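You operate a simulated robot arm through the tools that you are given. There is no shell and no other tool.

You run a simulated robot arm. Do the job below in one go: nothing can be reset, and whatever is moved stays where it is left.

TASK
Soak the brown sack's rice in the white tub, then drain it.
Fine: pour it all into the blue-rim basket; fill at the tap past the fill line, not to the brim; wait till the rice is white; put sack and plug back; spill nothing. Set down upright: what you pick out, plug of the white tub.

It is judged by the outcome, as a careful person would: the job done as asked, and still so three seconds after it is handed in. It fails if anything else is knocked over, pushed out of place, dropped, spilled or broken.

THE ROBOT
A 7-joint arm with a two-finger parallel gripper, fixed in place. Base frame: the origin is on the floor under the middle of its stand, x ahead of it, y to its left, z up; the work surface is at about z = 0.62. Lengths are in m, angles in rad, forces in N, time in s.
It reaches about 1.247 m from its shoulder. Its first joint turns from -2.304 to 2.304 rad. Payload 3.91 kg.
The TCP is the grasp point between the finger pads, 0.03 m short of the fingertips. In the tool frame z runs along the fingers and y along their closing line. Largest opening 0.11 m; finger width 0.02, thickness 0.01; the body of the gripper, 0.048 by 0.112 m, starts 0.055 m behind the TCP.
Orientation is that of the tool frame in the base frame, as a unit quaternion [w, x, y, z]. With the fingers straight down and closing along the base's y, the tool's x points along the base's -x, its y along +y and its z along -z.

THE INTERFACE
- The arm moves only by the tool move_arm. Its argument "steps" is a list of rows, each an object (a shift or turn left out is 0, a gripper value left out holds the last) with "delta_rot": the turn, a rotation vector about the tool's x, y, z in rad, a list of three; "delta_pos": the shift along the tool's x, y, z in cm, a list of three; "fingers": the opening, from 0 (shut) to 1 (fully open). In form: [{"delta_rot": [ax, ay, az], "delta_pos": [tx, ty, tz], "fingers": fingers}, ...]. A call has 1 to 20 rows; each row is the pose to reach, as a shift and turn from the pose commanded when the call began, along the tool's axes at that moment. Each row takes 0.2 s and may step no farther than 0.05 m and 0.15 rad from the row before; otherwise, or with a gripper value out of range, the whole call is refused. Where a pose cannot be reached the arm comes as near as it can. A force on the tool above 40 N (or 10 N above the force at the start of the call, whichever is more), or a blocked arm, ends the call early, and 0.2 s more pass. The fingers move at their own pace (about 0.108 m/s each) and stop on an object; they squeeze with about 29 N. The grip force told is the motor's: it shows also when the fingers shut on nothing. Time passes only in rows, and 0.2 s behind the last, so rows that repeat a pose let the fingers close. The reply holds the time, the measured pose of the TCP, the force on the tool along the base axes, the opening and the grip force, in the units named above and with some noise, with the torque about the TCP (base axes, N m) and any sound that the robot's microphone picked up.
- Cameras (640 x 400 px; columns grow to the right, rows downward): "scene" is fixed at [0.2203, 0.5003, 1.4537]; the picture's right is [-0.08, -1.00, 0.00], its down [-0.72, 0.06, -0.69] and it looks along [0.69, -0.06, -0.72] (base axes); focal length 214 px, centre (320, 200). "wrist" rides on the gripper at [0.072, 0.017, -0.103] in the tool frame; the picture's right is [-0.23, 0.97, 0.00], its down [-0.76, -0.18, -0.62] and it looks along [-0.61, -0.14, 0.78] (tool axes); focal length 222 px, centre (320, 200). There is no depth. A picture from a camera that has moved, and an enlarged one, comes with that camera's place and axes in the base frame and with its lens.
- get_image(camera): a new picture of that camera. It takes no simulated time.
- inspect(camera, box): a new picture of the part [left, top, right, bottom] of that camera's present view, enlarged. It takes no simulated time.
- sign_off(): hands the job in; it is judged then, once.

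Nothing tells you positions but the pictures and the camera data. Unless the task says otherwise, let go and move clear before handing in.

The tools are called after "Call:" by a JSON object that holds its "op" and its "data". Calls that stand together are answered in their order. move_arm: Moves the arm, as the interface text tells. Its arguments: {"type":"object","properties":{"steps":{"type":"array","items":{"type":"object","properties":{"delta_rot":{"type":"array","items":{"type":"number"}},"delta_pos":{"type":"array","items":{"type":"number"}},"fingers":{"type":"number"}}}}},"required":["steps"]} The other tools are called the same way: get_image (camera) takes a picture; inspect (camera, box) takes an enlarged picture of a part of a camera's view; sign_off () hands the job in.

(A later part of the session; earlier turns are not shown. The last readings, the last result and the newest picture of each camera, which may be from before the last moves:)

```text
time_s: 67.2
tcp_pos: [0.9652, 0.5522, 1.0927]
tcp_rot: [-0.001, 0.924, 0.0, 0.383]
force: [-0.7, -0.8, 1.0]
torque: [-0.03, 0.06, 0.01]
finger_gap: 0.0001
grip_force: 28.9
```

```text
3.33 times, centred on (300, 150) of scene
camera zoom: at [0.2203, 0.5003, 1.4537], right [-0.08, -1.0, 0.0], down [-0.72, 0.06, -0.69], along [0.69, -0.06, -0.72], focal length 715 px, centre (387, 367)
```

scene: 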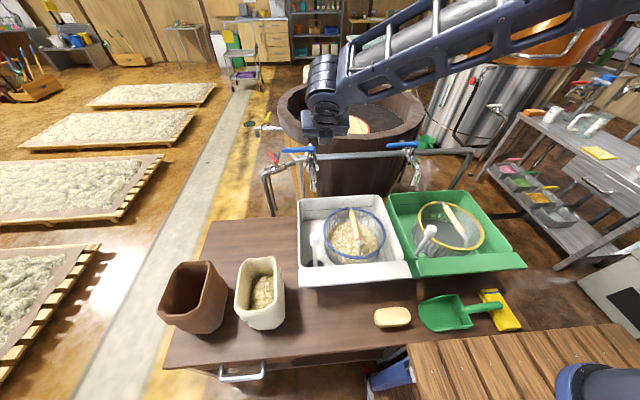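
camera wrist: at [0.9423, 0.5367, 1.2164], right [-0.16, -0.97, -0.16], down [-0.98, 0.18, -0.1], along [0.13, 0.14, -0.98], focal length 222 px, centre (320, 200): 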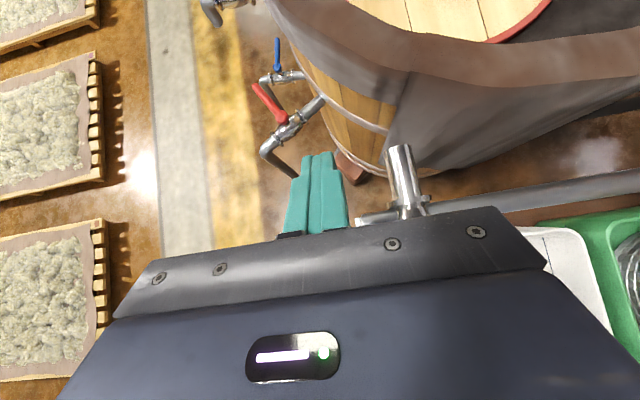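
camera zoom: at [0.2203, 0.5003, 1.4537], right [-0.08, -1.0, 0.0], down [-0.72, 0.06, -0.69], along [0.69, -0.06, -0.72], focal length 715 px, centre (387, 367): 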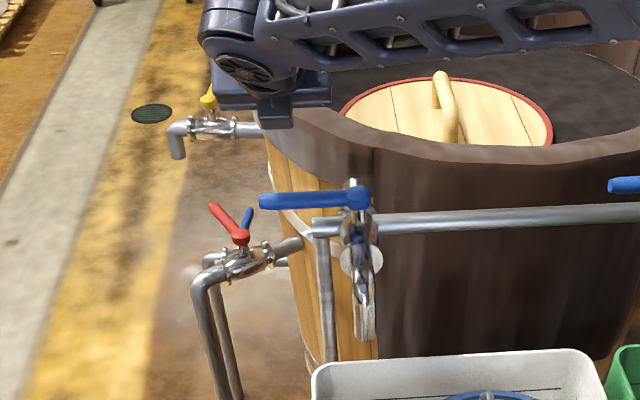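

Call:
{"op": "move_arm", "data": {"steps": [{"delta_pos": [-1.8, 0, 1.64]}, {"delta_pos": [-3.6, 0, 3.3]}, {"delta_pos": [-5.35, 0, 4.93]}]}}

Call:
{"op": "inspect", "data": {"camera": "scene", "box": [240, 90, 360, 210]}}

Call:
{"op": "get_image", "data": {"camera": "wrist"}}

```text
time_s: 68.0
tcp_pos: [0.9613, 0.5534, 1.017]
tcp_rot: [0.0, 0.924, -0.001, 0.383]
force: [0.7, -0.3, -0.2]
torque: [0.06, -0.02, 0.01]
finger_gap: 0.0
grip_force: 29.1
```

```text
3.33 times, centred on (300, 150) of scene
camera zoom: at [0.2203, 0.5003, 1.4537], right [-0.08, -1.0, 0.0], down [-0.72, 0.06, -0.69], along [0.69, -0.06, -0.72], focal length 715 px, centre (387, 367)
```

zoom: 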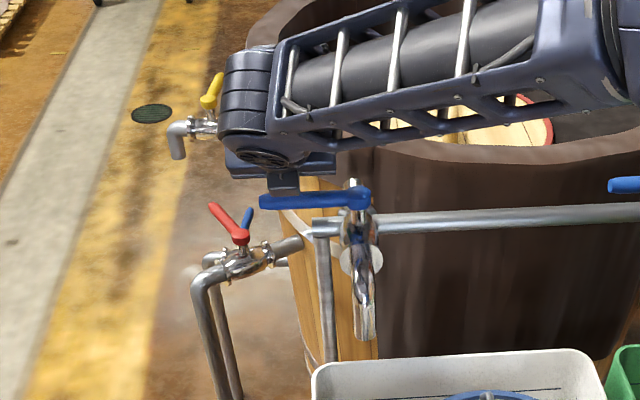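

```text
taken
camera wrist: at [0.939, 0.5363, 1.1412], right [-0.16, -0.97, -0.16], down [-0.98, 0.18, -0.1], along [0.12, 0.14, -0.98], focal length 222 px, centre (320, 200)
```

wrist: 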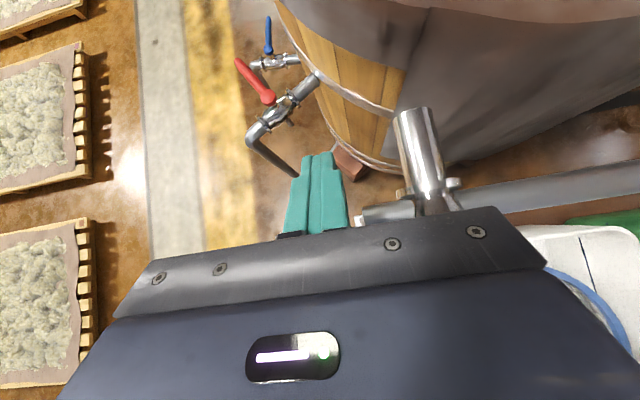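

Now I'll pull the lever gently toward the robot and check whether it turns and water flows.

Call:
{"op": "move_arm", "data": {"steps": [{"delta_pos": [-1.06, 0, -1.06]}, {"delta_pos": [-2.12, 0, -2.12]}, {"delta_pos": [-2.83, 0, -2.83]}, {"delta_pos": [-3.54, 0, -3.54]}, {"delta_pos": [-4.1, 0, -4.1]}]}}

Call:
{"op": "inspect", "data": {"camera": "scene", "box": [240, 120, 400, 280]}}

```text
time_s: 69.2
tcp_pos: [0.9042, 0.5539, 1.0166]
tcp_rot: [0.0, 0.924, 0.0, 0.383]
force: [2.0, -1.6, 4.3]
torque: [-0.08, 0.03, 0.08]
finger_gap: 0.0
grip_force: 29.5
```

```text
2.50 times, centred on (320, 200) of scene
camera zoom: at [0.2203, 0.5003, 1.4537], right [-0.08, -1.0, 0.0], down [-0.72, 0.06, -0.69], along [0.69, -0.06, -0.72], focal length 536 px, centre (320, 200)
```

zoom: 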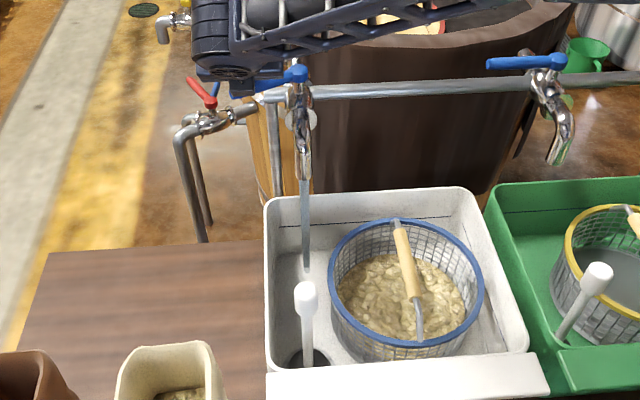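

The lever turns this way and water is falling into the tub. I'll move the fingers over to the lever's other side, ready to close it, while watching the level.

Call:
{"op": "move_arm", "data": {"steps": [{"delta_pos": [2.5, 0, -2.5]}, {"delta_pos": [4.95, 0, -4.95]}, {"delta_pos": [2.1, 0, -7.8], "delta_rot": [0, -0.1, 0]}, {"delta_pos": [-0.71, 0, -10.6], "delta_rot": [0, -0.2, 0]}, {"delta_pos": [-0.71, 0, -10.6], "delta_rot": [0, -0.26, 0]}]}}

Call:
{"op": "get_image", "data": {"camera": "wrist"}}

Call:
{"op": "inspect", "data": {"camera": "scene", "box": [240, 120, 400, 280]}}

```text
time_s: 70.4
tcp_pos: [0.824, 0.5527, 1.0881]
tcp_rot: [-0.001, 0.966, 0.001, 0.258]
force: [-0.5, -0.3, 0.4]
torque: [0.01, -0.04, 0.0]
finger_gap: 0.0
grip_force: 28.4
```

```text
taken
camera wrist: at [0.8338, 0.5364, 1.2131], right [-0.2, -0.97, -0.11], down [-0.97, 0.18, 0.16], along [-0.13, 0.14, -0.98], focal length 222 px, centre (320, 200)
```

wrist: 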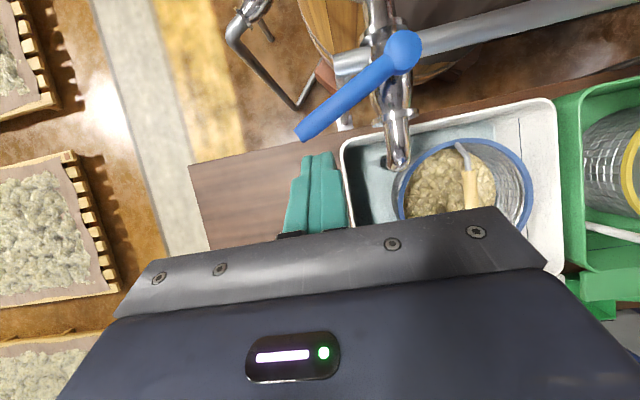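

```text
2.50 times, centred on (320, 200) of scene
camera zoom: at [0.2203, 0.5003, 1.4537], right [-0.08, -1.0, 0.0], down [-0.72, 0.06, -0.69], along [0.69, -0.06, -0.72], focal length 536 px, centre (320, 200)
```

zoom: 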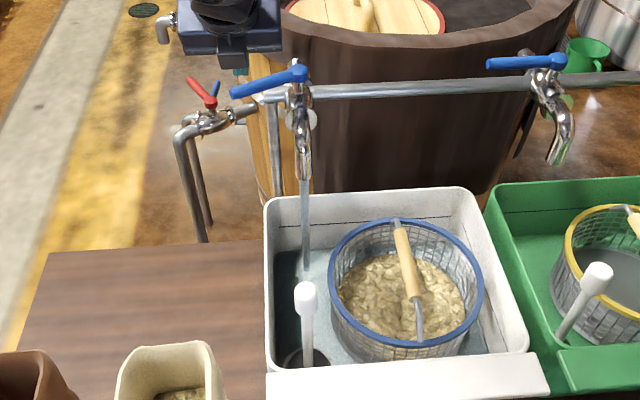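

Water is covering the tub floor. I'll hold a couple of seconds and gauge the fill rate against the line.

Call:
{"op": "move_arm", "data": {"steps": [{}, {}, {}, {}, {}, {}, {}, {}]}}

Call:
{"op": "inspect", "data": {"camera": "scene", "box": [290, 180, 420, 280]}}

```text
time_s: 72.2
tcp_pos: [0.8245, 0.5535, 1.0882]
tcp_rot: [0.0, 0.966, 0.0, 0.26]
force: [0.2, 0.8, 0.2]
torque: [-0.01, -0.02, -0.02]
finger_gap: 0.0
grip_force: 29.2
```

```text
4.00 times, centred on (355, 230) of scene
camera zoom: at [0.2203, 0.5003, 1.4537], right [-0.08, -1.0, 0.0], down [-0.72, 0.06, -0.69], along [0.69, -0.06, -0.72], focal length 858 px, centre (180, 80)
```

zoom: 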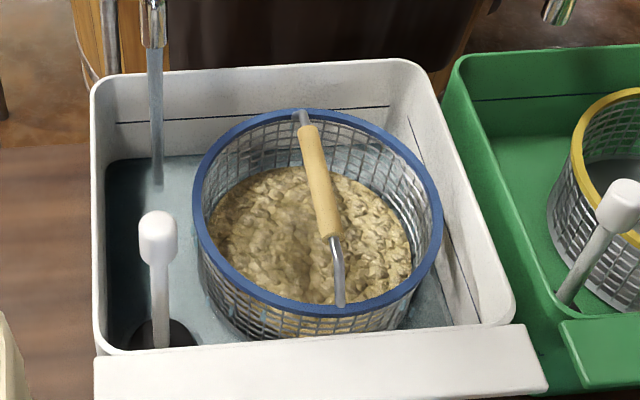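

The level is still low, so the rate looks gentle. I'll lower the fingers to the near side of the lever, ready to push it shut.

Call:
{"op": "move_arm", "data": {"steps": [{"delta_pos": [-0.78, 0.76, 2.75]}, {"delta_pos": [-1.55, 1.51, 5.5]}, {"delta_pos": [-2.33, 2.27, 8.24]}, {"delta_pos": [-2.33, 2.27, 8.24]}, {"delta_pos": [-2.33, 2.27, 8.24]}, {"delta_pos": [-2.33, 2.27, 8.24]}]}}

Call:
{"op": "inspect", "data": {"camera": "scene", "box": [290, 180, 420, 280]}}

Call:
{"op": "get_image", "data": {"camera": "wrist"}}

```text
time_s: 73.6
tcp_pos: [0.8453, 0.5307, 1.004]
tcp_rot: [0.0, 0.966, 0.0, 0.26]
force: [0.3, 0.4, -0.2]
torque: [-0.01, 0.0, 0.01]
finger_gap: 0.0
grip_force: 29.0
```

```text
4.00 times, centred on (355, 230) of scene
camera zoom: at [0.2203, 0.5003, 1.4537], right [-0.08, -1.0, 0.0], down [-0.72, 0.06, -0.69], along [0.69, -0.06, -0.72], focal length 858 px, centre (180, 80)
```

zoom: 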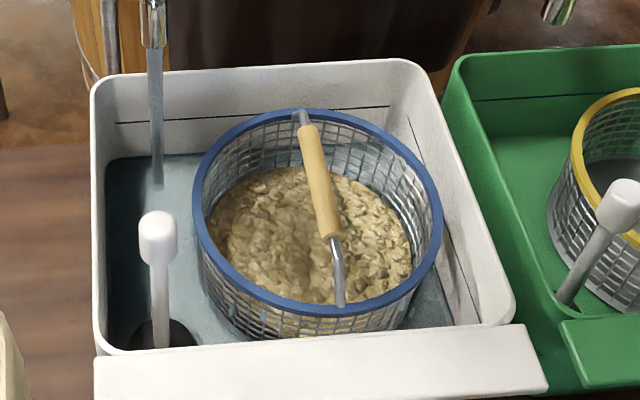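

```text
taken
camera wrist: at [0.855, 0.5138, 1.1295], right [-0.2, -0.97, -0.11], down [-0.97, 0.18, 0.16], along [-0.13, 0.14, -0.98], focal length 222 px, centre (320, 200)
```

wrist: 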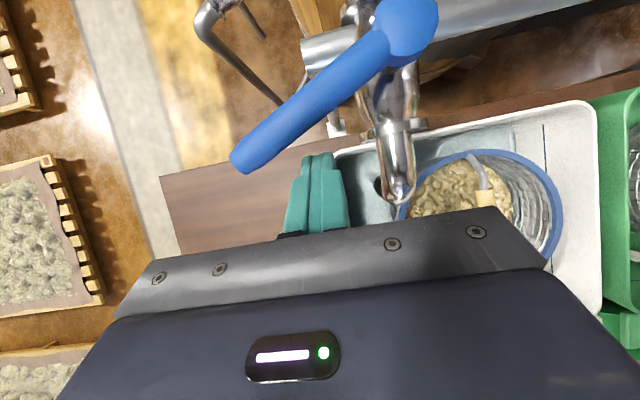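

Call:
{"op": "move_arm", "data": {"steps": [{}, {}, {}, {}, {}, {}, {}, {}, {}, {}, {}, {}, {}, {}, {}, {}]}}

Call:
{"op": "inspect", "data": {"camera": "scene", "box": [290, 180, 420, 280]}}

```text
time_s: 77.0
tcp_pos: [0.8448, 0.5304, 1.0039]
tcp_rot: [0.0, 0.966, 0.001, 0.26]
force: [0.0, 0.1, 0.7]
torque: [0.0, 0.01, -0.03]
finger_gap: 0.0
grip_force: 29.4
```

```text
4.00 times, centred on (355, 230) of scene
camera zoom: at [0.2203, 0.5003, 1.4537], right [-0.08, -1.0, 0.0], down [-0.72, 0.06, -0.69], along [0.69, -0.06, -0.72], focal length 858 px, centre (180, 80)
```

zoom: 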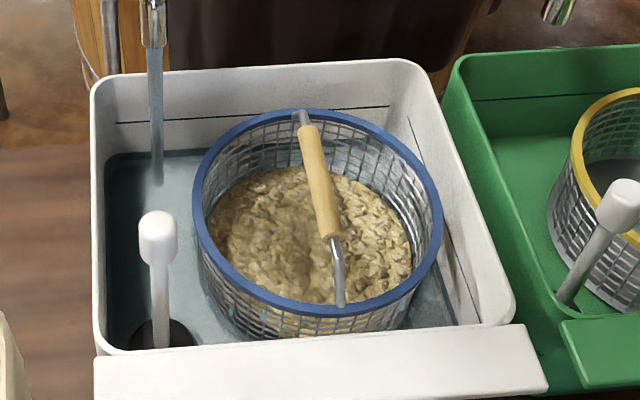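

The water is rising slowly, about 1.5 px/s toward the line in this view. I'll keep waiting and checking.

Call:
{"op": "move_arm", "data": {"steps": [{}, {}, {}, {}, {}, {}, {}, {}, {}, {}, {}, {}, {}, {}, {}, {}, {}, {}, {}, {}]}}

Call:
{"op": "move_arm", "data": {"steps": [{}, {}, {}, {}, {}, {}, {}, {}, {}, {}, {}, {}, {}, {}, {}, {}, {}, {}, {}, {}]}}

Call:
{"op": "inspect", "data": {"camera": "scene", "box": [290, 180, 420, 280]}}

```text
time_s: 81.2
tcp_pos: [0.8453, 0.5315, 1.0041]
tcp_rot: [0.0, 0.966, -0.001, 0.26]
force: [-0.9, -0.6, -0.5]
torque: [0.05, -0.04, 0.02]
finger_gap: 0.0
grip_force: 29.2
```

```text
time_s: 85.4
tcp_pos: [0.8442, 0.5304, 1.0045]
tcp_rot: [0.001, 0.966, 0.0, 0.26]
force: [-0.4, -0.1, 1.4]
torque: [0.0, 0.02, 0.02]
finger_gap: 0.0
grip_force: 28.8
```

```text
4.00 times, centred on (355, 230) of scene
camera zoom: at [0.2203, 0.5003, 1.4537], right [-0.08, -1.0, 0.0], down [-0.72, 0.06, -0.69], along [0.69, -0.06, -0.72], focal length 858 px, centre (180, 80)
```

zoom: 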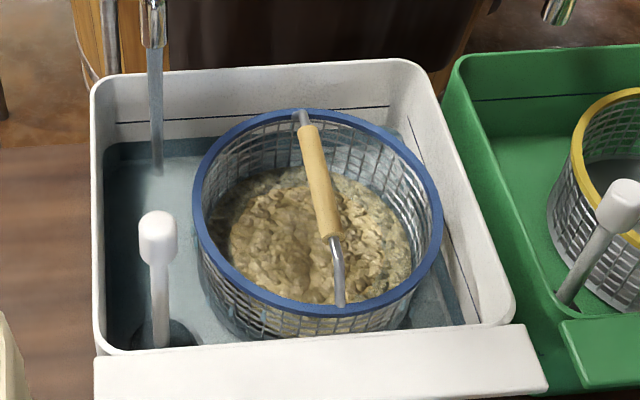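

Call:
{"op": "move_arm", "data": {"steps": [{}, {}, {}, {}, {}, {}, {}, {}, {}, {}, {}, {}, {}, {}, {}, {}, {}, {}, {}, {}]}}

Call:
{"op": "move_arm", "data": {"steps": [{}, {}, {}, {}, {}, {}, {}, {}, {}, {}, {}, {}, {}, {}, {}, {}, {}, {}, {}, {}]}}

Call:
{"op": "inspect", "data": {"camera": "scene", "box": [290, 180, 420, 280]}}

```text
time_s: 89.6
tcp_pos: [0.8449, 0.5311, 1.0049]
tcp_rot: [0.0, 0.966, 0.0, 0.26]
force: [-0.3, 0.2, 0.3]
torque: [0.01, -0.02, 0.02]
finger_gap: 0.0
grip_force: 29.3
```

```text
time_s: 93.8
tcp_pos: [0.8439, 0.5321, 1.0027]
tcp_rot: [0.0, 0.966, 0.0, 0.26]
force: [-0.5, -0.1, 0.4]
torque: [0.03, 0.03, -0.03]
finger_gap: 0.0
grip_force: 29.0
```

```text
4.00 times, centred on (355, 230) of scene
camera zoom: at [0.2203, 0.5003, 1.4537], right [-0.08, -1.0, 0.0], down [-0.72, 0.06, -0.69], along [0.69, -0.06, -0.72], focal length 858 px, centre (180, 80)
```

zoom: 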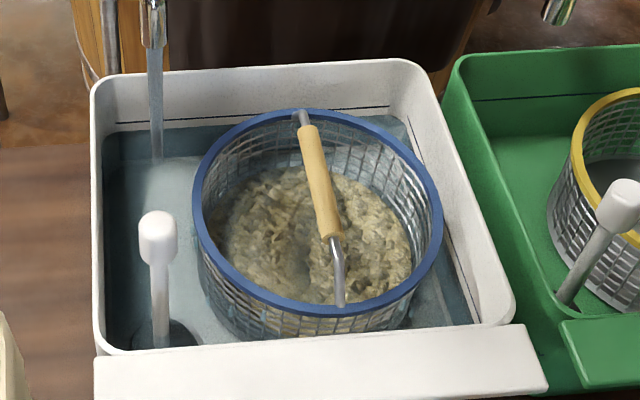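

Call:
{"op": "move_arm", "data": {"steps": [{}, {}, {}, {}, {}, {}, {}, {}, {}, {}, {}, {}, {}, {}, {}, {}, {}, {}, {}, {}]}}

Call:
{"op": "move_arm", "data": {"steps": [{}, {}, {}, {}, {}, {}, {}, {}, {}, {}, {}, {}, {}, {}, {}, {}, {}, {}, {}, {}]}}

Call:
{"op": "inspect", "data": {"camera": "scene", "box": [290, 180, 420, 280]}}

Call:
{"op": "inspect", "data": {"camera": "scene", "box": [290, 190, 350, 230]}}

```text
time_s: 98.0
tcp_pos: [0.8454, 0.5318, 1.003]
tcp_rot: [0.0, 0.966, 0.0, 0.259]
force: [0.4, -0.2, 0.4]
torque: [0.02, 0.0, -0.02]
finger_gap: 0.0
grip_force: 29.0
```

```text
time_s: 102.2
tcp_pos: [0.8461, 0.5308, 1.0037]
tcp_rot: [0.0, 0.966, 0.001, 0.26]
force: [0.6, 0.8, 0.4]
torque: [0.0, -0.02, -0.04]
finger_gap: 0.0
grip_force: 29.0
```

```text
4.00 times, centred on (355, 230) of scene
camera zoom: at [0.2203, 0.5003, 1.4537], right [-0.08, -1.0, 0.0], down [-0.72, 0.06, -0.69], along [0.69, -0.06, -0.72], focal length 858 px, centre (180, 80)
```

zoom: 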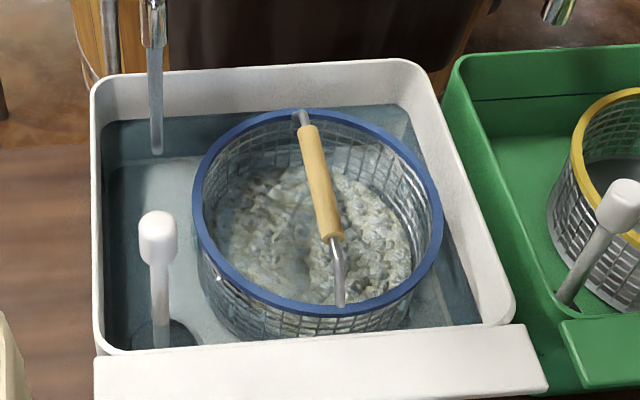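

```text
10.00 times, centred on (320, 210) of scene
camera zoom: at [0.2203, 0.5003, 1.4537], right [-0.08, -1.0, 0.0], down [-0.72, 0.06, -0.69], along [0.69, -0.06, -0.72], focal length 2145 px, centre (320, 100)
```

zoom: 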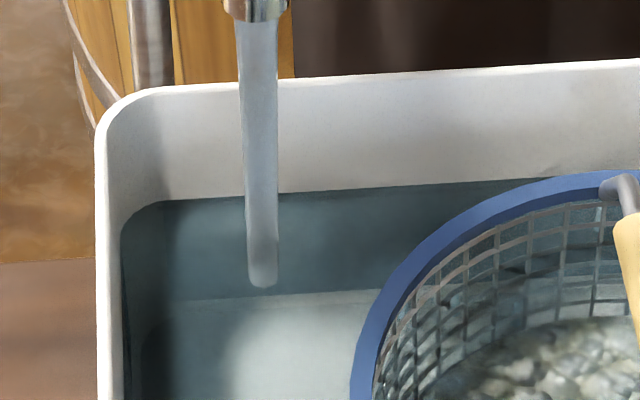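

The water has just reached the line and the rice is already paling. A few more seconds will put it clearly past, and then I'll close.

Call:
{"op": "move_arm", "data": {"steps": [{}, {}, {}, {}, {}, {}, {}, {}, {}, {}, {}, {}, {}, {}, {}, {}, {}, {}]}}

Call:
{"op": "inspect", "data": {"camera": "scene", "box": [290, 190, 350, 230]}}

```text
time_s: 106.0
tcp_pos: [0.8446, 0.5303, 1.0047]
tcp_rot: [-0.001, 0.966, 0.001, 0.259]
force: [-1.1, -0.8, -0.5]
torque: [0.0, 0.02, 0.01]
finger_gap: 0.0002
grip_force: 28.9
```

```text
10.00 times, centred on (320, 210) of scene
camera zoom: at [0.2203, 0.5003, 1.4537], right [-0.08, -1.0, 0.0], down [-0.72, 0.06, -0.69], along [0.69, -0.06, -0.72], focal length 2145 px, centre (320, 100)
```

zoom: 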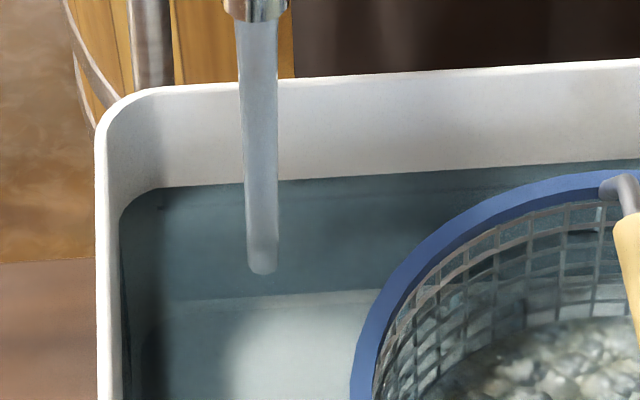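

Past the line with plenty of freeboard. Now I'll push the lever back to shut the tap.

Call:
{"op": "move_arm", "data": {"steps": [{"delta_pos": [1.3, -0.6, 0.75]}, {"delta_pos": [2.6, -1.1, 1.5]}, {"delta_pos": [3.46, -1.5, 2.0]}, {"delta_pos": [4.07, -1.8, 2.35]}, {"delta_pos": [4.33, -1.8, 2.5]}]}}

Call:
{"op": "inspect", "data": {"camera": "scene", "box": [250, 120, 370, 240]}}

Call:
{"op": "get_image", "data": {"camera": "wrist"}}

```text
time_s: 107.4
tcp_pos: [0.8931, 0.5489, 1.0025]
tcp_rot: [0.001, 0.966, 0.0, 0.257]
force: [-2.1, -0.3, -1.7]
torque: [0.02, 0.09, -0.05]
finger_gap: 0.0
grip_force: 28.0
stopped in row 5: the force on the tool passed its limit at 42 N (the readings are from after the stop); the commanded pose is now the measured one
```

```text
3.33 times, centred on (310, 180) of scene
camera zoom: at [0.2203, 0.5003, 1.4537], right [-0.08, -1.0, 0.0], down [-0.72, 0.06, -0.69], along [0.69, -0.06, -0.72], focal length 715 px, centre (353, 267)
```

zoom: 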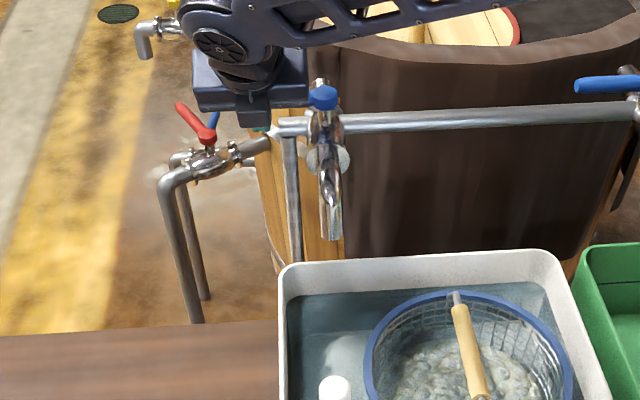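

```text
taken
camera wrist: at [0.9036, 0.5321, 1.1274], right [-0.2, -0.97, -0.11], down [-0.97, 0.18, 0.16], along [-0.14, 0.14, -0.98], focal length 222 px, centre (320, 200)
```

wrist: 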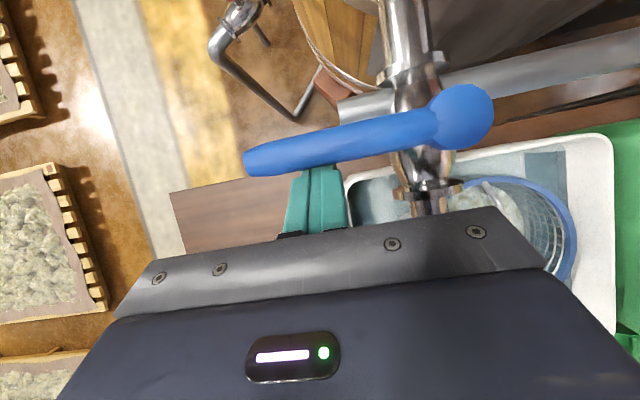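

The lever met its closed stop and the stream has ended. I'll back off, lift away and check.

Call:
{"op": "move_arm", "data": {"steps": [{"delta_pos": [-1.7, 0, -1.0]}, {"delta_pos": [-3.0, 0.6, -2.6]}, {"delta_pos": [-3.0, 1.2, -6.0]}, {"delta_pos": [-4.5, 1.8, -9.8]}, {"delta_pos": [-7.0, 2.4, -13.0]}, {"delta_pos": [-10.0, 3.0, -16.0]}]}}

Call:
{"op": "get_image", "data": {"camera": "scene"}}

Call:
{"op": "inspect", "data": {"camera": "scene", "box": [280, 140, 420, 280]}}

```text
time_s: 108.8
tcp_pos: [0.7268, 0.5189, 1.0894]
tcp_rot: [0.001, 0.966, 0.001, 0.258]
force: [0.5, 0.0, -1.2]
torque: [0.03, 0.03, 0.04]
finger_gap: 0.0
grip_force: 28.8
```

```text
taken
```

scene: 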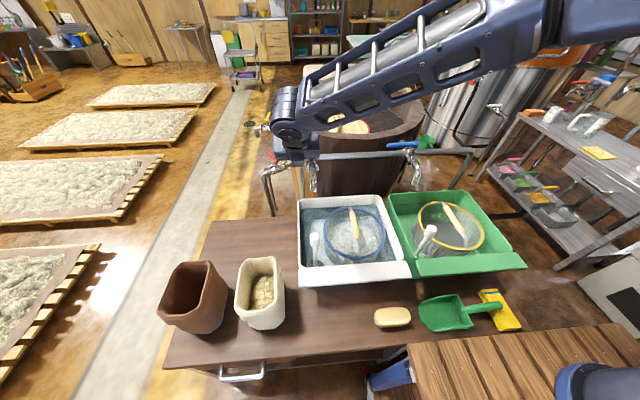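

```text
2.86 times, centred on (350, 210) of scene
camera zoom: at [0.2203, 0.5003, 1.4537], right [-0.08, -1.0, 0.0], down [-0.72, 0.06, -0.69], along [0.69, -0.06, -0.72], focal length 613 px, centre (234, 171)
```

zoom: 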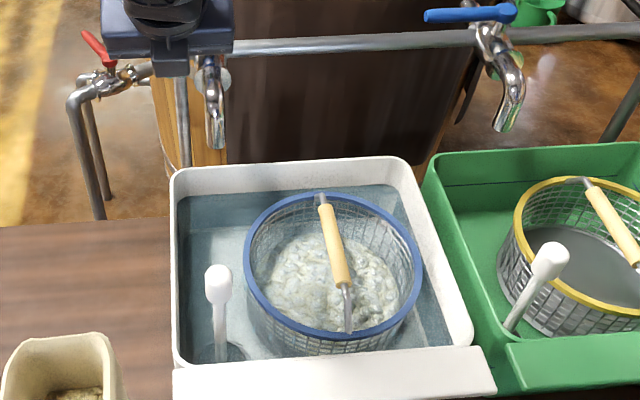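

The tap is off and the level is past the line with room to the brim. While the rice soaks, I'll bring the hand above the plug knob, at about (0.619, 0.485) and z ≈ 0.85.

Call:
{"op": "move_arm", "data": {"steps": [{"delta_rot": [0, -0.105, 0], "delta_pos": [-3.26, 0.68, 1.33]}, {"delta_rot": [0, -0.21, 0], "delta_pos": [-6.5, 1.36, 2.66]}, {"delta_rot": [0, -0.315, 0], "delta_pos": [-9.8, 2.04, 3.98], "fingers": 0.3}, {"delta_rot": [0, -0.42, 0], "delta_pos": [-13.0, 2.72, 5.3], "fingers": 0.7}, {"delta_rot": [0, -0.5236, 0], "delta_pos": [-16.3, 3.4, 6.64], "fingers": 0.8}, {"delta_rot": [0, -0.5236, 0], "delta_pos": [-16.3, 3.4, 6.64], "fingers": 0.8}]}}

Call:
{"op": "get_image", "data": {"camera": "wrist"}}

Call:
{"op": "inspect", "data": {"camera": "scene", "box": [270, 150, 430, 290]}}

```text
time_s: 110.2
tcp_pos: [0.618, 0.4848, 0.9523]
tcp_rot: [0.002, 1.0, 0.001, -0.002]
force: [-0.1, 0.2, -0.2]
torque: [0.02, 0.01, 0.03]
finger_gap: 0.088
grip_force: 0.2
```

```text
taken
camera wrist: at [0.6903, 0.4677, 1.0547], right [-0.23, -0.97, 0.0], down [-0.76, 0.18, 0.63], along [-0.61, 0.14, -0.78], focal length 222 px, centre (320, 200)
```

wrist: 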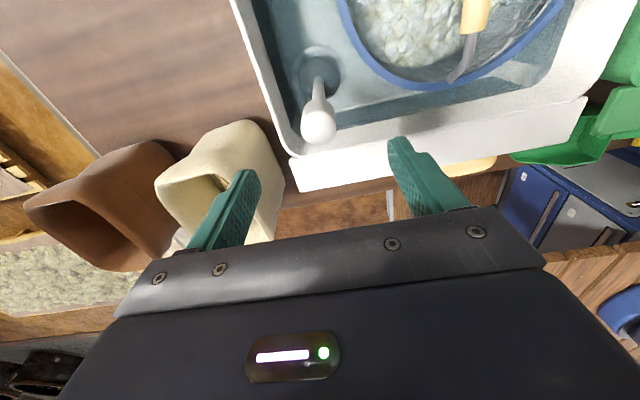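

```text
2.86 times, centred on (350, 220) of scene
camera zoom: at [0.2203, 0.5003, 1.4537], right [-0.08, -1.0, 0.0], down [-0.72, 0.06, -0.69], along [0.69, -0.06, -0.72], focal length 613 px, centre (234, 143)
```

zoom: 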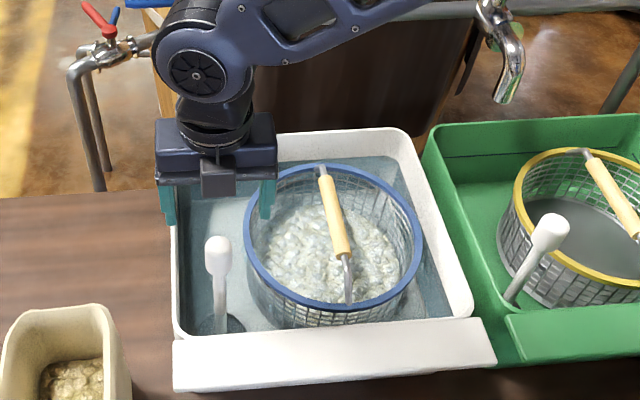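

Well aligned over the plug. Now I'll check the rice colour closely while it soaks.

Call:
{"op": "inspect", "data": {"camera": "scene", "box": [325, 205, 390, 265]}}

Call:
{"op": "inspect", "data": {"camera": "wrist", "box": [320, 0, 600, 120]}}

```text
6.67 times, centred on (358, 235) of scene
camera zoom: at [0.2203, 0.5003, 1.4537], right [-0.08, -1.0, 0.0], down [-0.72, 0.06, -0.69], along [0.69, -0.06, -0.72], focal length 1430 px, centre (70, -33)
```

zoom: 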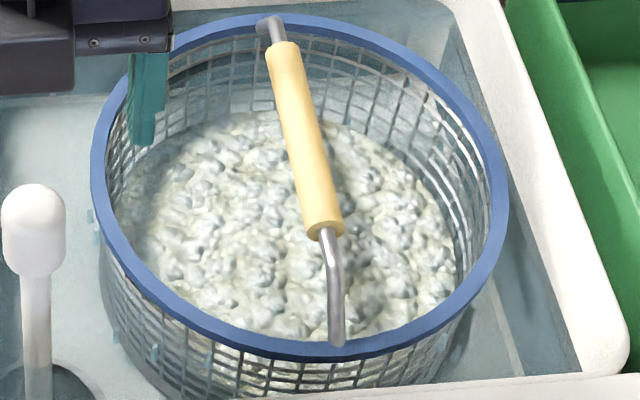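

```text
2.29 times, centred on (460, 60) of wrist
camera zoom: at [0.6903, 0.4677, 1.0547], right [-0.23, -0.97, 0.0], down [-0.76, 0.18, 0.63], along [-0.61, 0.14, -0.78], focal length 508 px, centre (0, 520)
```

zoom: 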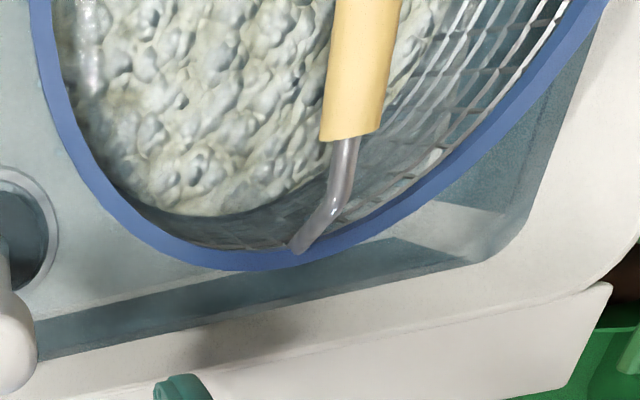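

The rice is pale but still slightly cream-green. I'll keep soaking.

Call:
{"op": "move_arm", "data": {"steps": [{}, {}, {}, {}, {}, {}, {}, {}, {}, {}, {}, {}, {}, {}, {}, {}, {}, {}, {}, {}]}}

Call:
{"op": "move_arm", "data": {"steps": [{}, {}, {}, {}, {}, {}, {}, {}, {}, {}, {}, {}, {}, {}, {}, {}, {}, {}, {}, {}]}}

Call:
{"op": "inspect", "data": {"camera": "scene", "box": [325, 205, 390, 265]}}

Call:
{"op": "inspect", "data": {"camera": "wrist", "box": [320, 0, 600, 120]}}

```text
time_s: 114.4
tcp_pos: [0.6181, 0.4842, 0.9519]
tcp_rot: [0.001, 1.0, 0.0, -0.001]
force: [0.8, -0.3, -0.2]
torque: [0.0, 0.02, 0.01]
finger_gap: 0.0879
grip_force: 0.1
```

```text
time_s: 118.6
tcp_pos: [0.6174, 0.4847, 0.9527]
tcp_rot: [0.001, 1.0, 0.001, -0.001]
force: [-0.7, 0.5, -0.7]
torque: [0.02, -0.04, -0.01]
finger_gap: 0.0879
grip_force: 0.0
```

```text
6.67 times, centred on (358, 235) of scene
camera zoom: at [0.2203, 0.5003, 1.4537], right [-0.08, -1.0, 0.0], down [-0.72, 0.06, -0.69], along [0.69, -0.06, -0.72], focal length 1430 px, centre (70, -33)
```

zoom: 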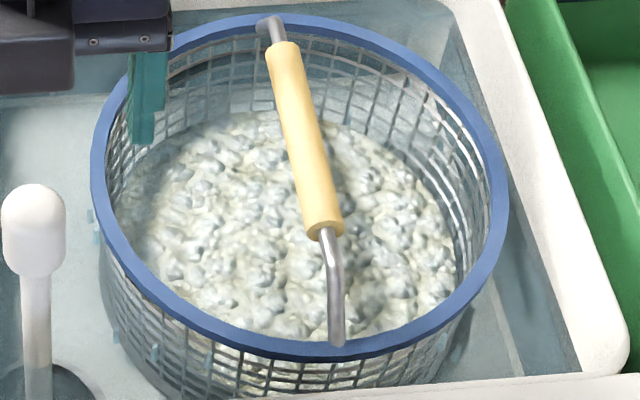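

```text
2.29 times, centred on (460, 60) of wrist
camera zoom: at [0.6905, 0.4678, 1.055], right [-0.23, -0.97, 0.0], down [-0.76, 0.18, 0.62], along [-0.61, 0.14, -0.78], focal length 508 px, centre (0, 520)
```

zoom: 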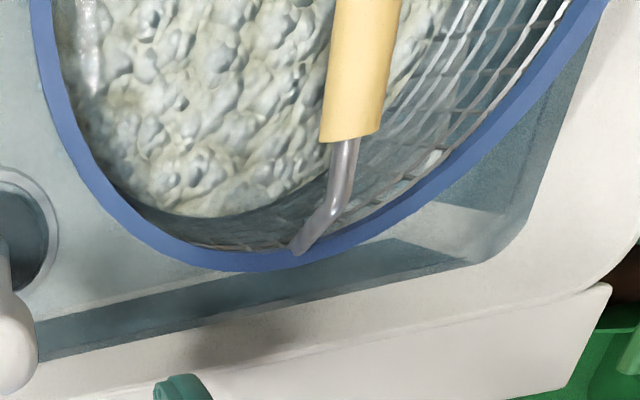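

Call:
{"op": "move_arm", "data": {"steps": [{}, {}, {}, {}, {}, {}, {}, {}, {}, {}, {}, {}, {}, {}, {}, {}, {}, {}, {}, {}]}}

Call:
{"op": "move_arm", "data": {"steps": [{}, {}, {}, {}, {}, {}, {}, {}, {}, {}, {}, {}, {}, {}, {}, {}, {}, {}, {}, {}]}}

Call:
{"op": "move_arm", "data": {"steps": [{}, {}, {}, {}, {}, {}, {}, {}, {}, {}, {}, {}, {}, {}, {}, {}, {}, {}, {}, {}]}}

Call:
{"op": "inspect", "data": {"camera": "scene", "box": [325, 205, 390, 265]}}

Call:
{"op": "inspect", "data": {"camera": "wrist", "box": [320, 0, 600, 120]}}

```text
time_s: 122.8
tcp_pos: [0.6184, 0.4846, 0.9527]
tcp_rot: [0.001, 1.0, 0.001, -0.001]
force: [0.4, -0.3, -0.7]
torque: [-0.03, 0.01, 0.02]
finger_gap: 0.088
grip_force: 0.1
```

```text
time_s: 127.0
tcp_pos: [0.6197, 0.4855, 0.9523]
tcp_rot: [0.001, 1.0, 0.001, -0.001]
force: [0.4, 0.2, 0.0]
torque: [-0.01, 0.02, 0.03]
finger_gap: 0.0881
grip_force: 0.0
```

```text
time_s: 131.2
tcp_pos: [0.6188, 0.4838, 0.952]
tcp_rot: [0.0, 1.0, 0.0, -0.001]
force: [-0.7, 0.2, -0.3]
torque: [-0.04, -0.03, 0.02]
finger_gap: 0.088
grip_force: 0.0
```

```text
6.67 times, centred on (358, 235) of scene
camera zoom: at [0.2203, 0.5003, 1.4537], right [-0.08, -1.0, 0.0], down [-0.72, 0.06, -0.69], along [0.69, -0.06, -0.72], focal length 1430 px, centre (70, -33)
```

zoom: 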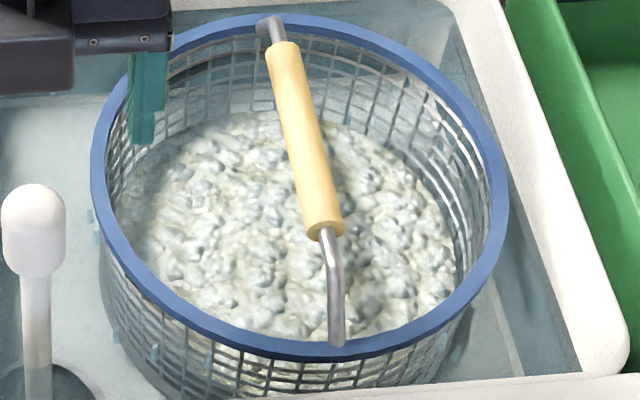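

```text
2.29 times, centred on (460, 60) of wrist
camera zoom: at [0.6905, 0.4678, 1.055], right [-0.23, -0.97, 0.0], down [-0.76, 0.18, 0.62], along [-0.61, 0.14, -0.78], focal length 508 px, centre (0, 520)
```

zoom: 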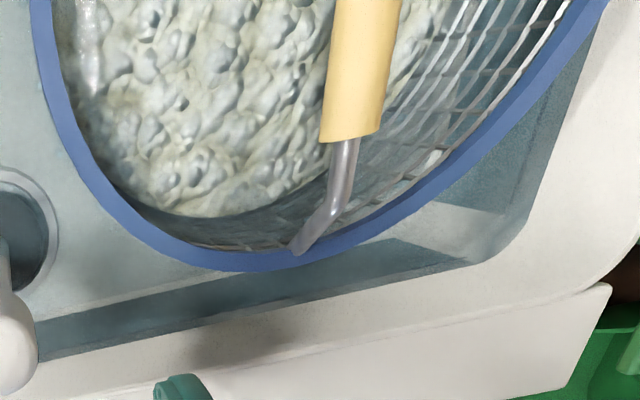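

The colour hasn't changed for over 12 s, so the rice is fully white under the water tint. I'll lower onto the plug knob and grip it.

Call:
{"op": "move_arm", "data": {"steps": [{"delta_pos": [0, -0.1, 3.5]}, {"delta_pos": [0, -0.1, 7.0]}, {"delta_pos": [0, -0.1, 10.3]}, {"delta_pos": [0, -0.1, 10.3]}]}}

Call:
{"op": "get_image", "data": {"camera": "wrist"}}

Call:
{"op": "inspect", "data": {"camera": "scene", "box": [270, 170, 410, 290]}}

```text
time_s: 132.2
tcp_pos: [0.6181, 0.4846, 0.8503]
tcp_rot: [0.001, 1.0, 0.001, -0.001]
force: [-0.3, -0.3, -0.1]
torque: [-0.01, 0.02, -0.01]
finger_gap: 0.088
grip_force: 0.0
```

```text
taken
camera wrist: at [0.6906, 0.4676, 0.9526], right [-0.23, -0.97, 0.0], down [-0.76, 0.18, 0.62], along [-0.61, 0.14, -0.78], focal length 222 px, centre (320, 200)
```

wrist: 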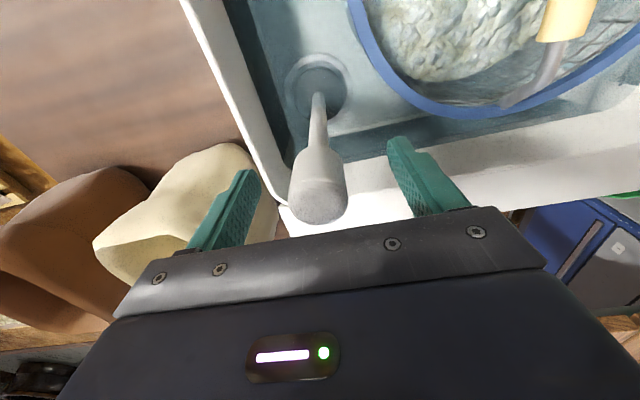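

```text
3.33 times, centred on (340, 230) of scene
camera zoom: at [0.2203, 0.5003, 1.4537], right [-0.08, -1.0, 0.0], down [-0.72, 0.06, -0.69], along [0.69, -0.06, -0.72], focal length 715 px, centre (253, 100)
```

zoom: 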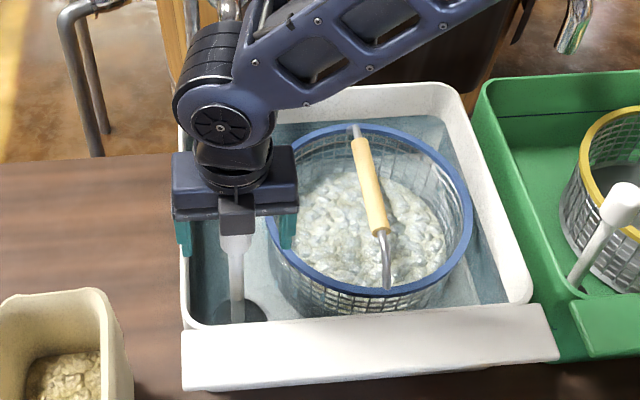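

Call:
{"op": "move_arm", "data": {"steps": [{"fingers": 0.5}, {"fingers": 0.3}, {"fingers": 0.1}, {"fingers": 0.0}, {"fingers": 0.0}, {"fingers": 0.0}]}}

Call:
{"op": "get_image", "data": {"camera": "wrist"}}

```text
time_s: 133.6
tcp_pos: [0.6196, 0.4853, 0.8501]
tcp_rot: [0.001, 1.0, 0.0, -0.001]
force: [0.1, 1.0, -0.7]
torque: [0.28, 0.12, 0.0]
finger_gap: 0.0316
grip_force: 29.0
```

```text
taken
camera wrist: at [0.6906, 0.4676, 0.9528], right [-0.23, -0.97, 0.0], down [-0.76, 0.18, 0.62], along [-0.61, 0.14, -0.78], focal length 222 px, centre (320, 200)
```

wrist: 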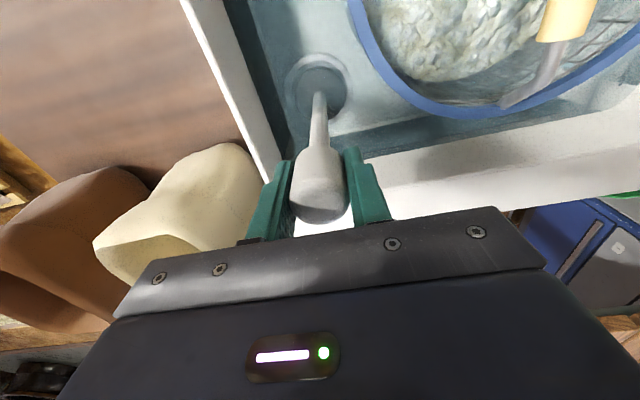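

Knob gripped at 32 mm. I'm pulling the plug straight up, slowly at first.

Call:
{"op": "move_arm", "data": {"steps": [{"delta_pos": [0, 0, -0.5]}, {"delta_pos": [0, 0, -1.0]}, {"delta_pos": [0, 0, -1.8]}, {"delta_pos": [0, 0, -2.8]}, {"delta_pos": [0, 0, -3.9]}, {"delta_pos": [0, 0, -5.0]}, {"delta_pos": [0, 0, -6.2]}, {"delta_pos": [0, 0, -7.2]}, {"delta_pos": [0, 0, -8.0]}]}}

Call:
{"op": "get_image", "data": {"camera": "wrist"}}

Call:
{"op": "inspect", "data": {"camera": "scene", "box": [270, 170, 410, 290]}}

```text
time_s: 135.6
tcp_pos: [0.6189, 0.4854, 0.9288]
tcp_rot: [0.001, 1.0, 0.001, -0.001]
force: [-0.9, 0.5, -2.9]
torque: [0.17, -0.01, 0.0]
finger_gap: 0.0313
grip_force: 29.3
```

```text
taken
camera wrist: at [0.6904, 0.4684, 1.0321], right [-0.23, -0.97, 0.0], down [-0.76, 0.18, 0.62], along [-0.61, 0.14, -0.78], focal length 222 px, centre (320, 200)
```

wrist: 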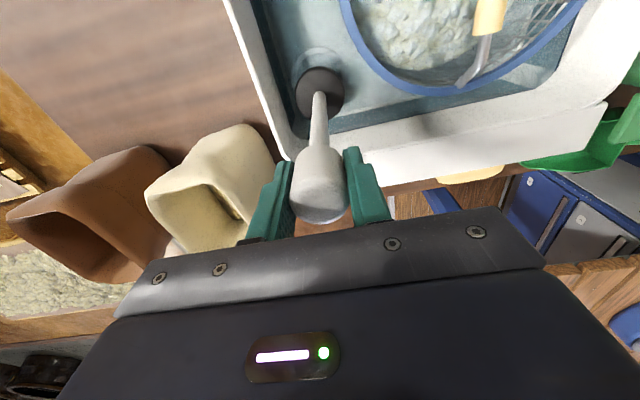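

```text
3.33 times, centred on (340, 230) of scene
camera zoom: at [0.2203, 0.5003, 1.4537], right [-0.08, -1.0, 0.0], down [-0.72, 0.06, -0.69], along [0.69, -0.06, -0.72], focal length 715 px, centre (253, 100)
```

zoom: 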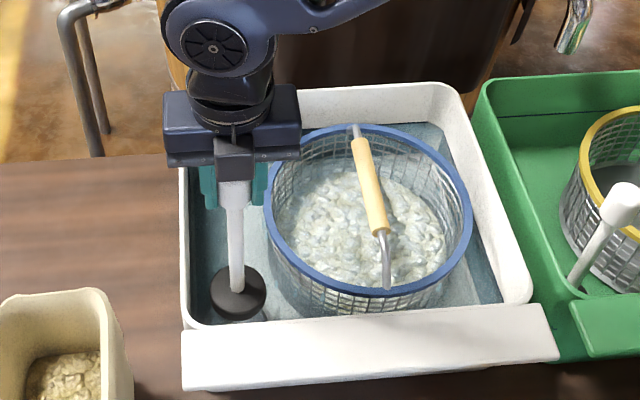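

The plug is out, with its black stopper clear of the hole. I'll raise it a little more, hold it over the tub and watch the water drain.

Call:
{"op": "move_arm", "data": {"steps": [{"delta_pos": [0, 0, -1.5]}, {"delta_pos": [0, 0, -3.0]}, {"delta_pos": [0, 0, -3.0]}, {"delta_pos": [0, 0, -3.0]}, {"delta_pos": [0, 0, -3.0]}, {"delta_pos": [0, 0, -3.0]}, {"delta_pos": [0, 0, -3.0]}, {"delta_pos": [0, 0, -3.0]}, {"delta_pos": [0, 0, -3.0]}, {"delta_pos": [0, 0, -3.0]}, {"delta_pos": [0, 0, -3.0]}, {"delta_pos": [0, 0, -3.0]}, {"delta_pos": [0, 0, -3.0]}, {"delta_pos": [0, 0, -3.0]}, {"delta_pos": [0, 0, -3.0]}, {"delta_pos": [0, 0, -3.0]}]}}

Call:
{"op": "inspect", "data": {"camera": "scene", "box": [290, 180, 420, 280]}}

Call:
{"op": "get_image", "data": {"camera": "wrist"}}

```text
time_s: 139.0
tcp_pos: [0.6202, 0.4854, 0.9589]
tcp_rot: [0.001, 1.0, 0.0, -0.001]
force: [0.3, 0.0, -2.5]
torque: [-0.13, -0.01, 0.02]
finger_gap: 0.0316
grip_force: 28.6
```

```text
4.00 times, centred on (355, 230) of scene
camera zoom: at [0.2203, 0.5003, 1.4537], right [-0.08, -1.0, 0.0], down [-0.72, 0.06, -0.69], along [0.69, -0.06, -0.72], focal length 858 px, centre (180, 80)
```

zoom: 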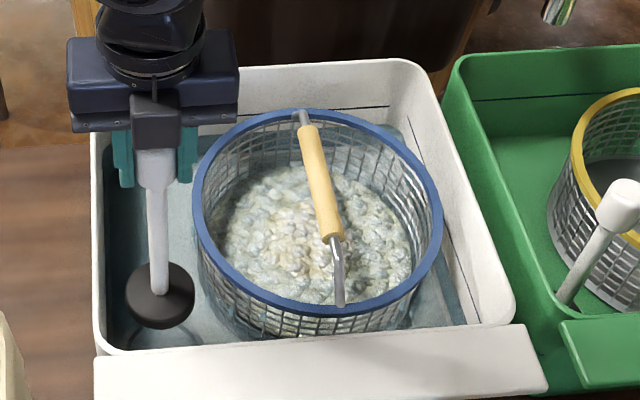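

```text
taken
camera wrist: at [0.6909, 0.4687, 1.0619], right [-0.23, -0.97, 0.0], down [-0.76, 0.18, 0.62], along [-0.61, 0.14, -0.78], focal length 222 px, centre (320, 200)
```

wrist: 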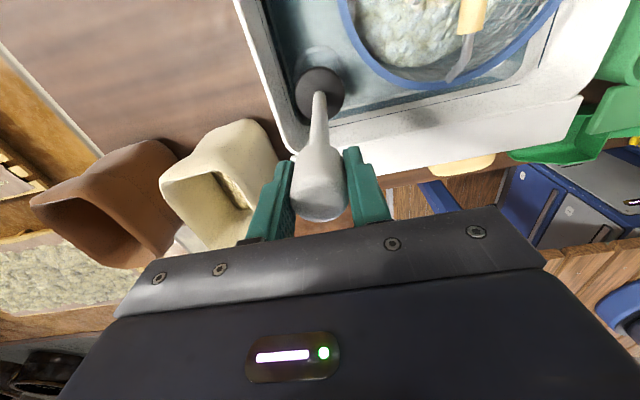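

Draining is under way, with the fill line exposed again. I'll keep holding.

Call:
{"op": "move_arm", "data": {"steps": [{}, {}, {}, {}, {}, {}, {}, {}, {}, {}, {}, {}, {}, {}, {}, {}, {}, {}, {}, {}]}}

Call:
{"op": "move_arm", "data": {"steps": [{}, {}, {}, {}, {}, {}, {}, {}, {}, {}, {}, {}, {}, {}, {}, {}, {}, {}, {}, {}]}}

Call:
{"op": "inspect", "data": {"camera": "scene", "box": [290, 180, 420, 280]}}

```text
time_s: 143.2
tcp_pos: [0.6198, 0.4871, 0.9586]
tcp_rot: [0.001, 1.0, 0.0, 0.0]
force: [0.6, 0.2, -3.1]
torque: [0.14, 0.01, 0.01]
finger_gap: 0.0313
grip_force: 29.3
```

```text
time_s: 147.4
tcp_pos: [0.6187, 0.4856, 0.9596]
tcp_rot: [0.001, 1.0, 0.0, -0.001]
force: [-0.4, 0.3, -2.1]
torque: [-0.12, 0.01, 0.01]
finger_gap: 0.0314
grip_force: 28.9
```

```text
4.00 times, centred on (355, 230) of scene
camera zoom: at [0.2203, 0.5003, 1.4537], right [-0.08, -1.0, 0.0], down [-0.72, 0.06, -0.69], along [0.69, -0.06, -0.72], focal length 858 px, centre (180, 80)
```

zoom: 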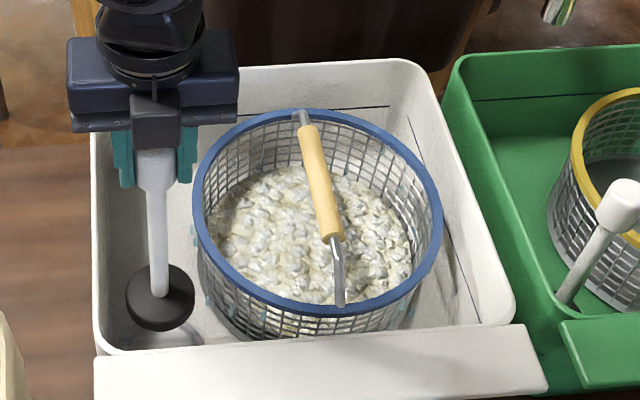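

The tub floor is dry white again and the rice shows white. I'll give it a few more seconds for the last water and look closer.

Call:
{"op": "move_arm", "data": {"steps": [{}, {}, {}, {}, {}, {}, {}, {}, {}, {}, {}, {}, {}, {}, {}, {}, {}, {}, {}, {}]}}

Call:
{"op": "move_arm", "data": {"steps": [{}, {}, {}, {}, {}, {}, {}, {}, {}, {}, {}, {}, {}, {}, {}, {}, {}, {}, {}, {}]}}

Call:
{"op": "inspect", "data": {"camera": "scene", "box": [290, 200, 390, 280]}}

Call:
{"op": "inspect", "data": {"camera": "wrist", "box": [220, 0, 640, 240]}}

```text
time_s: 151.6
tcp_pos: [0.6195, 0.4856, 0.9603]
tcp_rot: [0.001, 1.0, 0.0, -0.001]
force: [-0.6, 0.3, -2.1]
torque: [0.07, -0.02, 0.01]
finger_gap: 0.0311
grip_force: 29.2
```

```text
time_s: 155.8
tcp_pos: [0.6183, 0.4854, 0.9589]
tcp_rot: [0.001, 1.0, 0.0, 0.0]
force: [-0.3, -0.2, -2.7]
torque: [-0.11, 0.0, -0.02]
finger_gap: 0.0315
grip_force: 28.8
```

```text
5.00 times, centred on (340, 240) of scene
camera zoom: at [0.2203, 0.5003, 1.4537], right [-0.08, -1.0, 0.0], down [-0.72, 0.06, -0.69], along [0.69, -0.06, -0.72], focal length 1072 px, centre (220, 0)
```

zoom: 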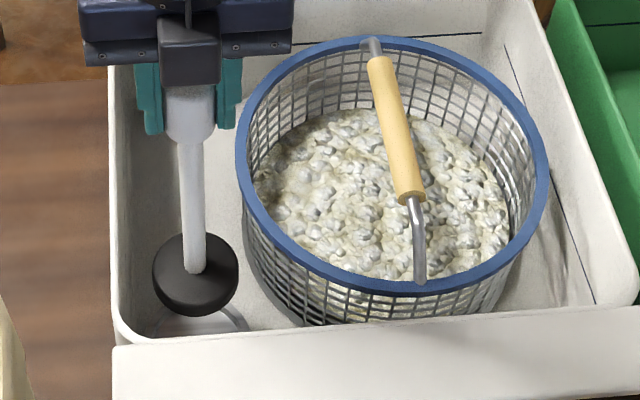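

```text
1.52 times, centred on (430, 120) of wrist
camera zoom: at [0.6909, 0.4687, 1.0619], right [-0.23, -0.97, 0.0], down [-0.76, 0.18, 0.62], along [-0.61, 0.14, -0.78], focal length 338 px, centre (152, 322)
```

zoom: 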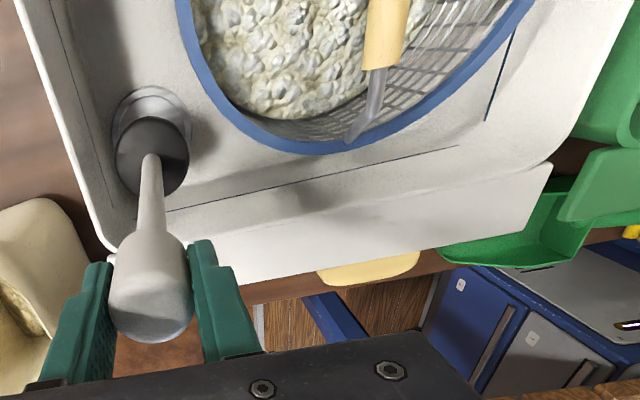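

The tub is fully drained and the rice is white. I'll lower the plug straight back into its hole, slowing near the end.

Call:
{"op": "move_arm", "data": {"steps": [{"delta_pos": [0, 0, 2.0]}, {"delta_pos": [0, 0, 4.0]}, {"delta_pos": [0, 0, 6.0]}, {"delta_pos": [0, 0, 7.5]}, {"delta_pos": [0, 0, 8.2]}, {"delta_pos": [0, 0, 8.2]}]}}

Call:
{"op": "inspect", "data": {"camera": "scene", "box": [290, 200, 390, 280]}}

Call:
{"op": "inspect", "data": {"camera": "wrist", "box": [220, 0, 460, 240]}}

```text
time_s: 157.2
tcp_pos: [0.6189, 0.4843, 0.8779]
tcp_rot: [0.001, 1.0, 0.0, -0.001]
force: [-0.7, -0.3, -2.5]
torque: [-0.12, -0.02, -0.01]
finger_gap: 0.0317
grip_force: 28.4
```

```text
5.00 times, centred on (340, 240) of scene
camera zoom: at [0.2203, 0.5003, 1.4537], right [-0.08, -1.0, 0.0], down [-0.72, 0.06, -0.69], along [0.69, -0.06, -0.72], focal length 1072 px, centre (220, 0)
```

zoom: 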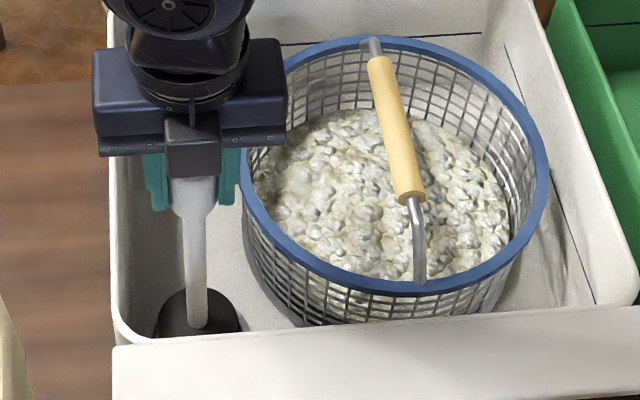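

```text
1.67 times, centred on (340, 120) of wrist
camera zoom: at [0.6902, 0.4683, 0.9801], right [-0.23, -0.97, 0.0], down [-0.76, 0.18, 0.62], along [-0.61, 0.14, -0.78], focal length 370 px, centre (287, 333)
```

zoom: 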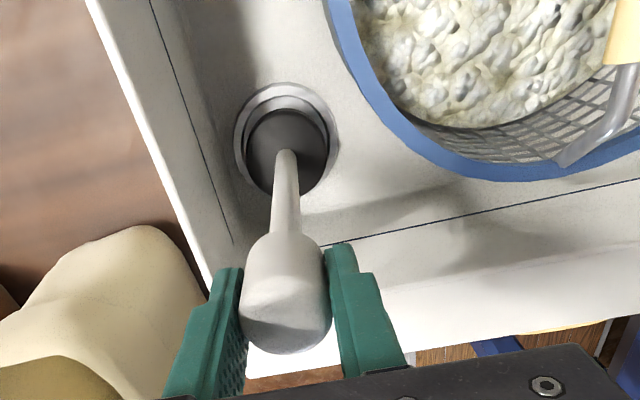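

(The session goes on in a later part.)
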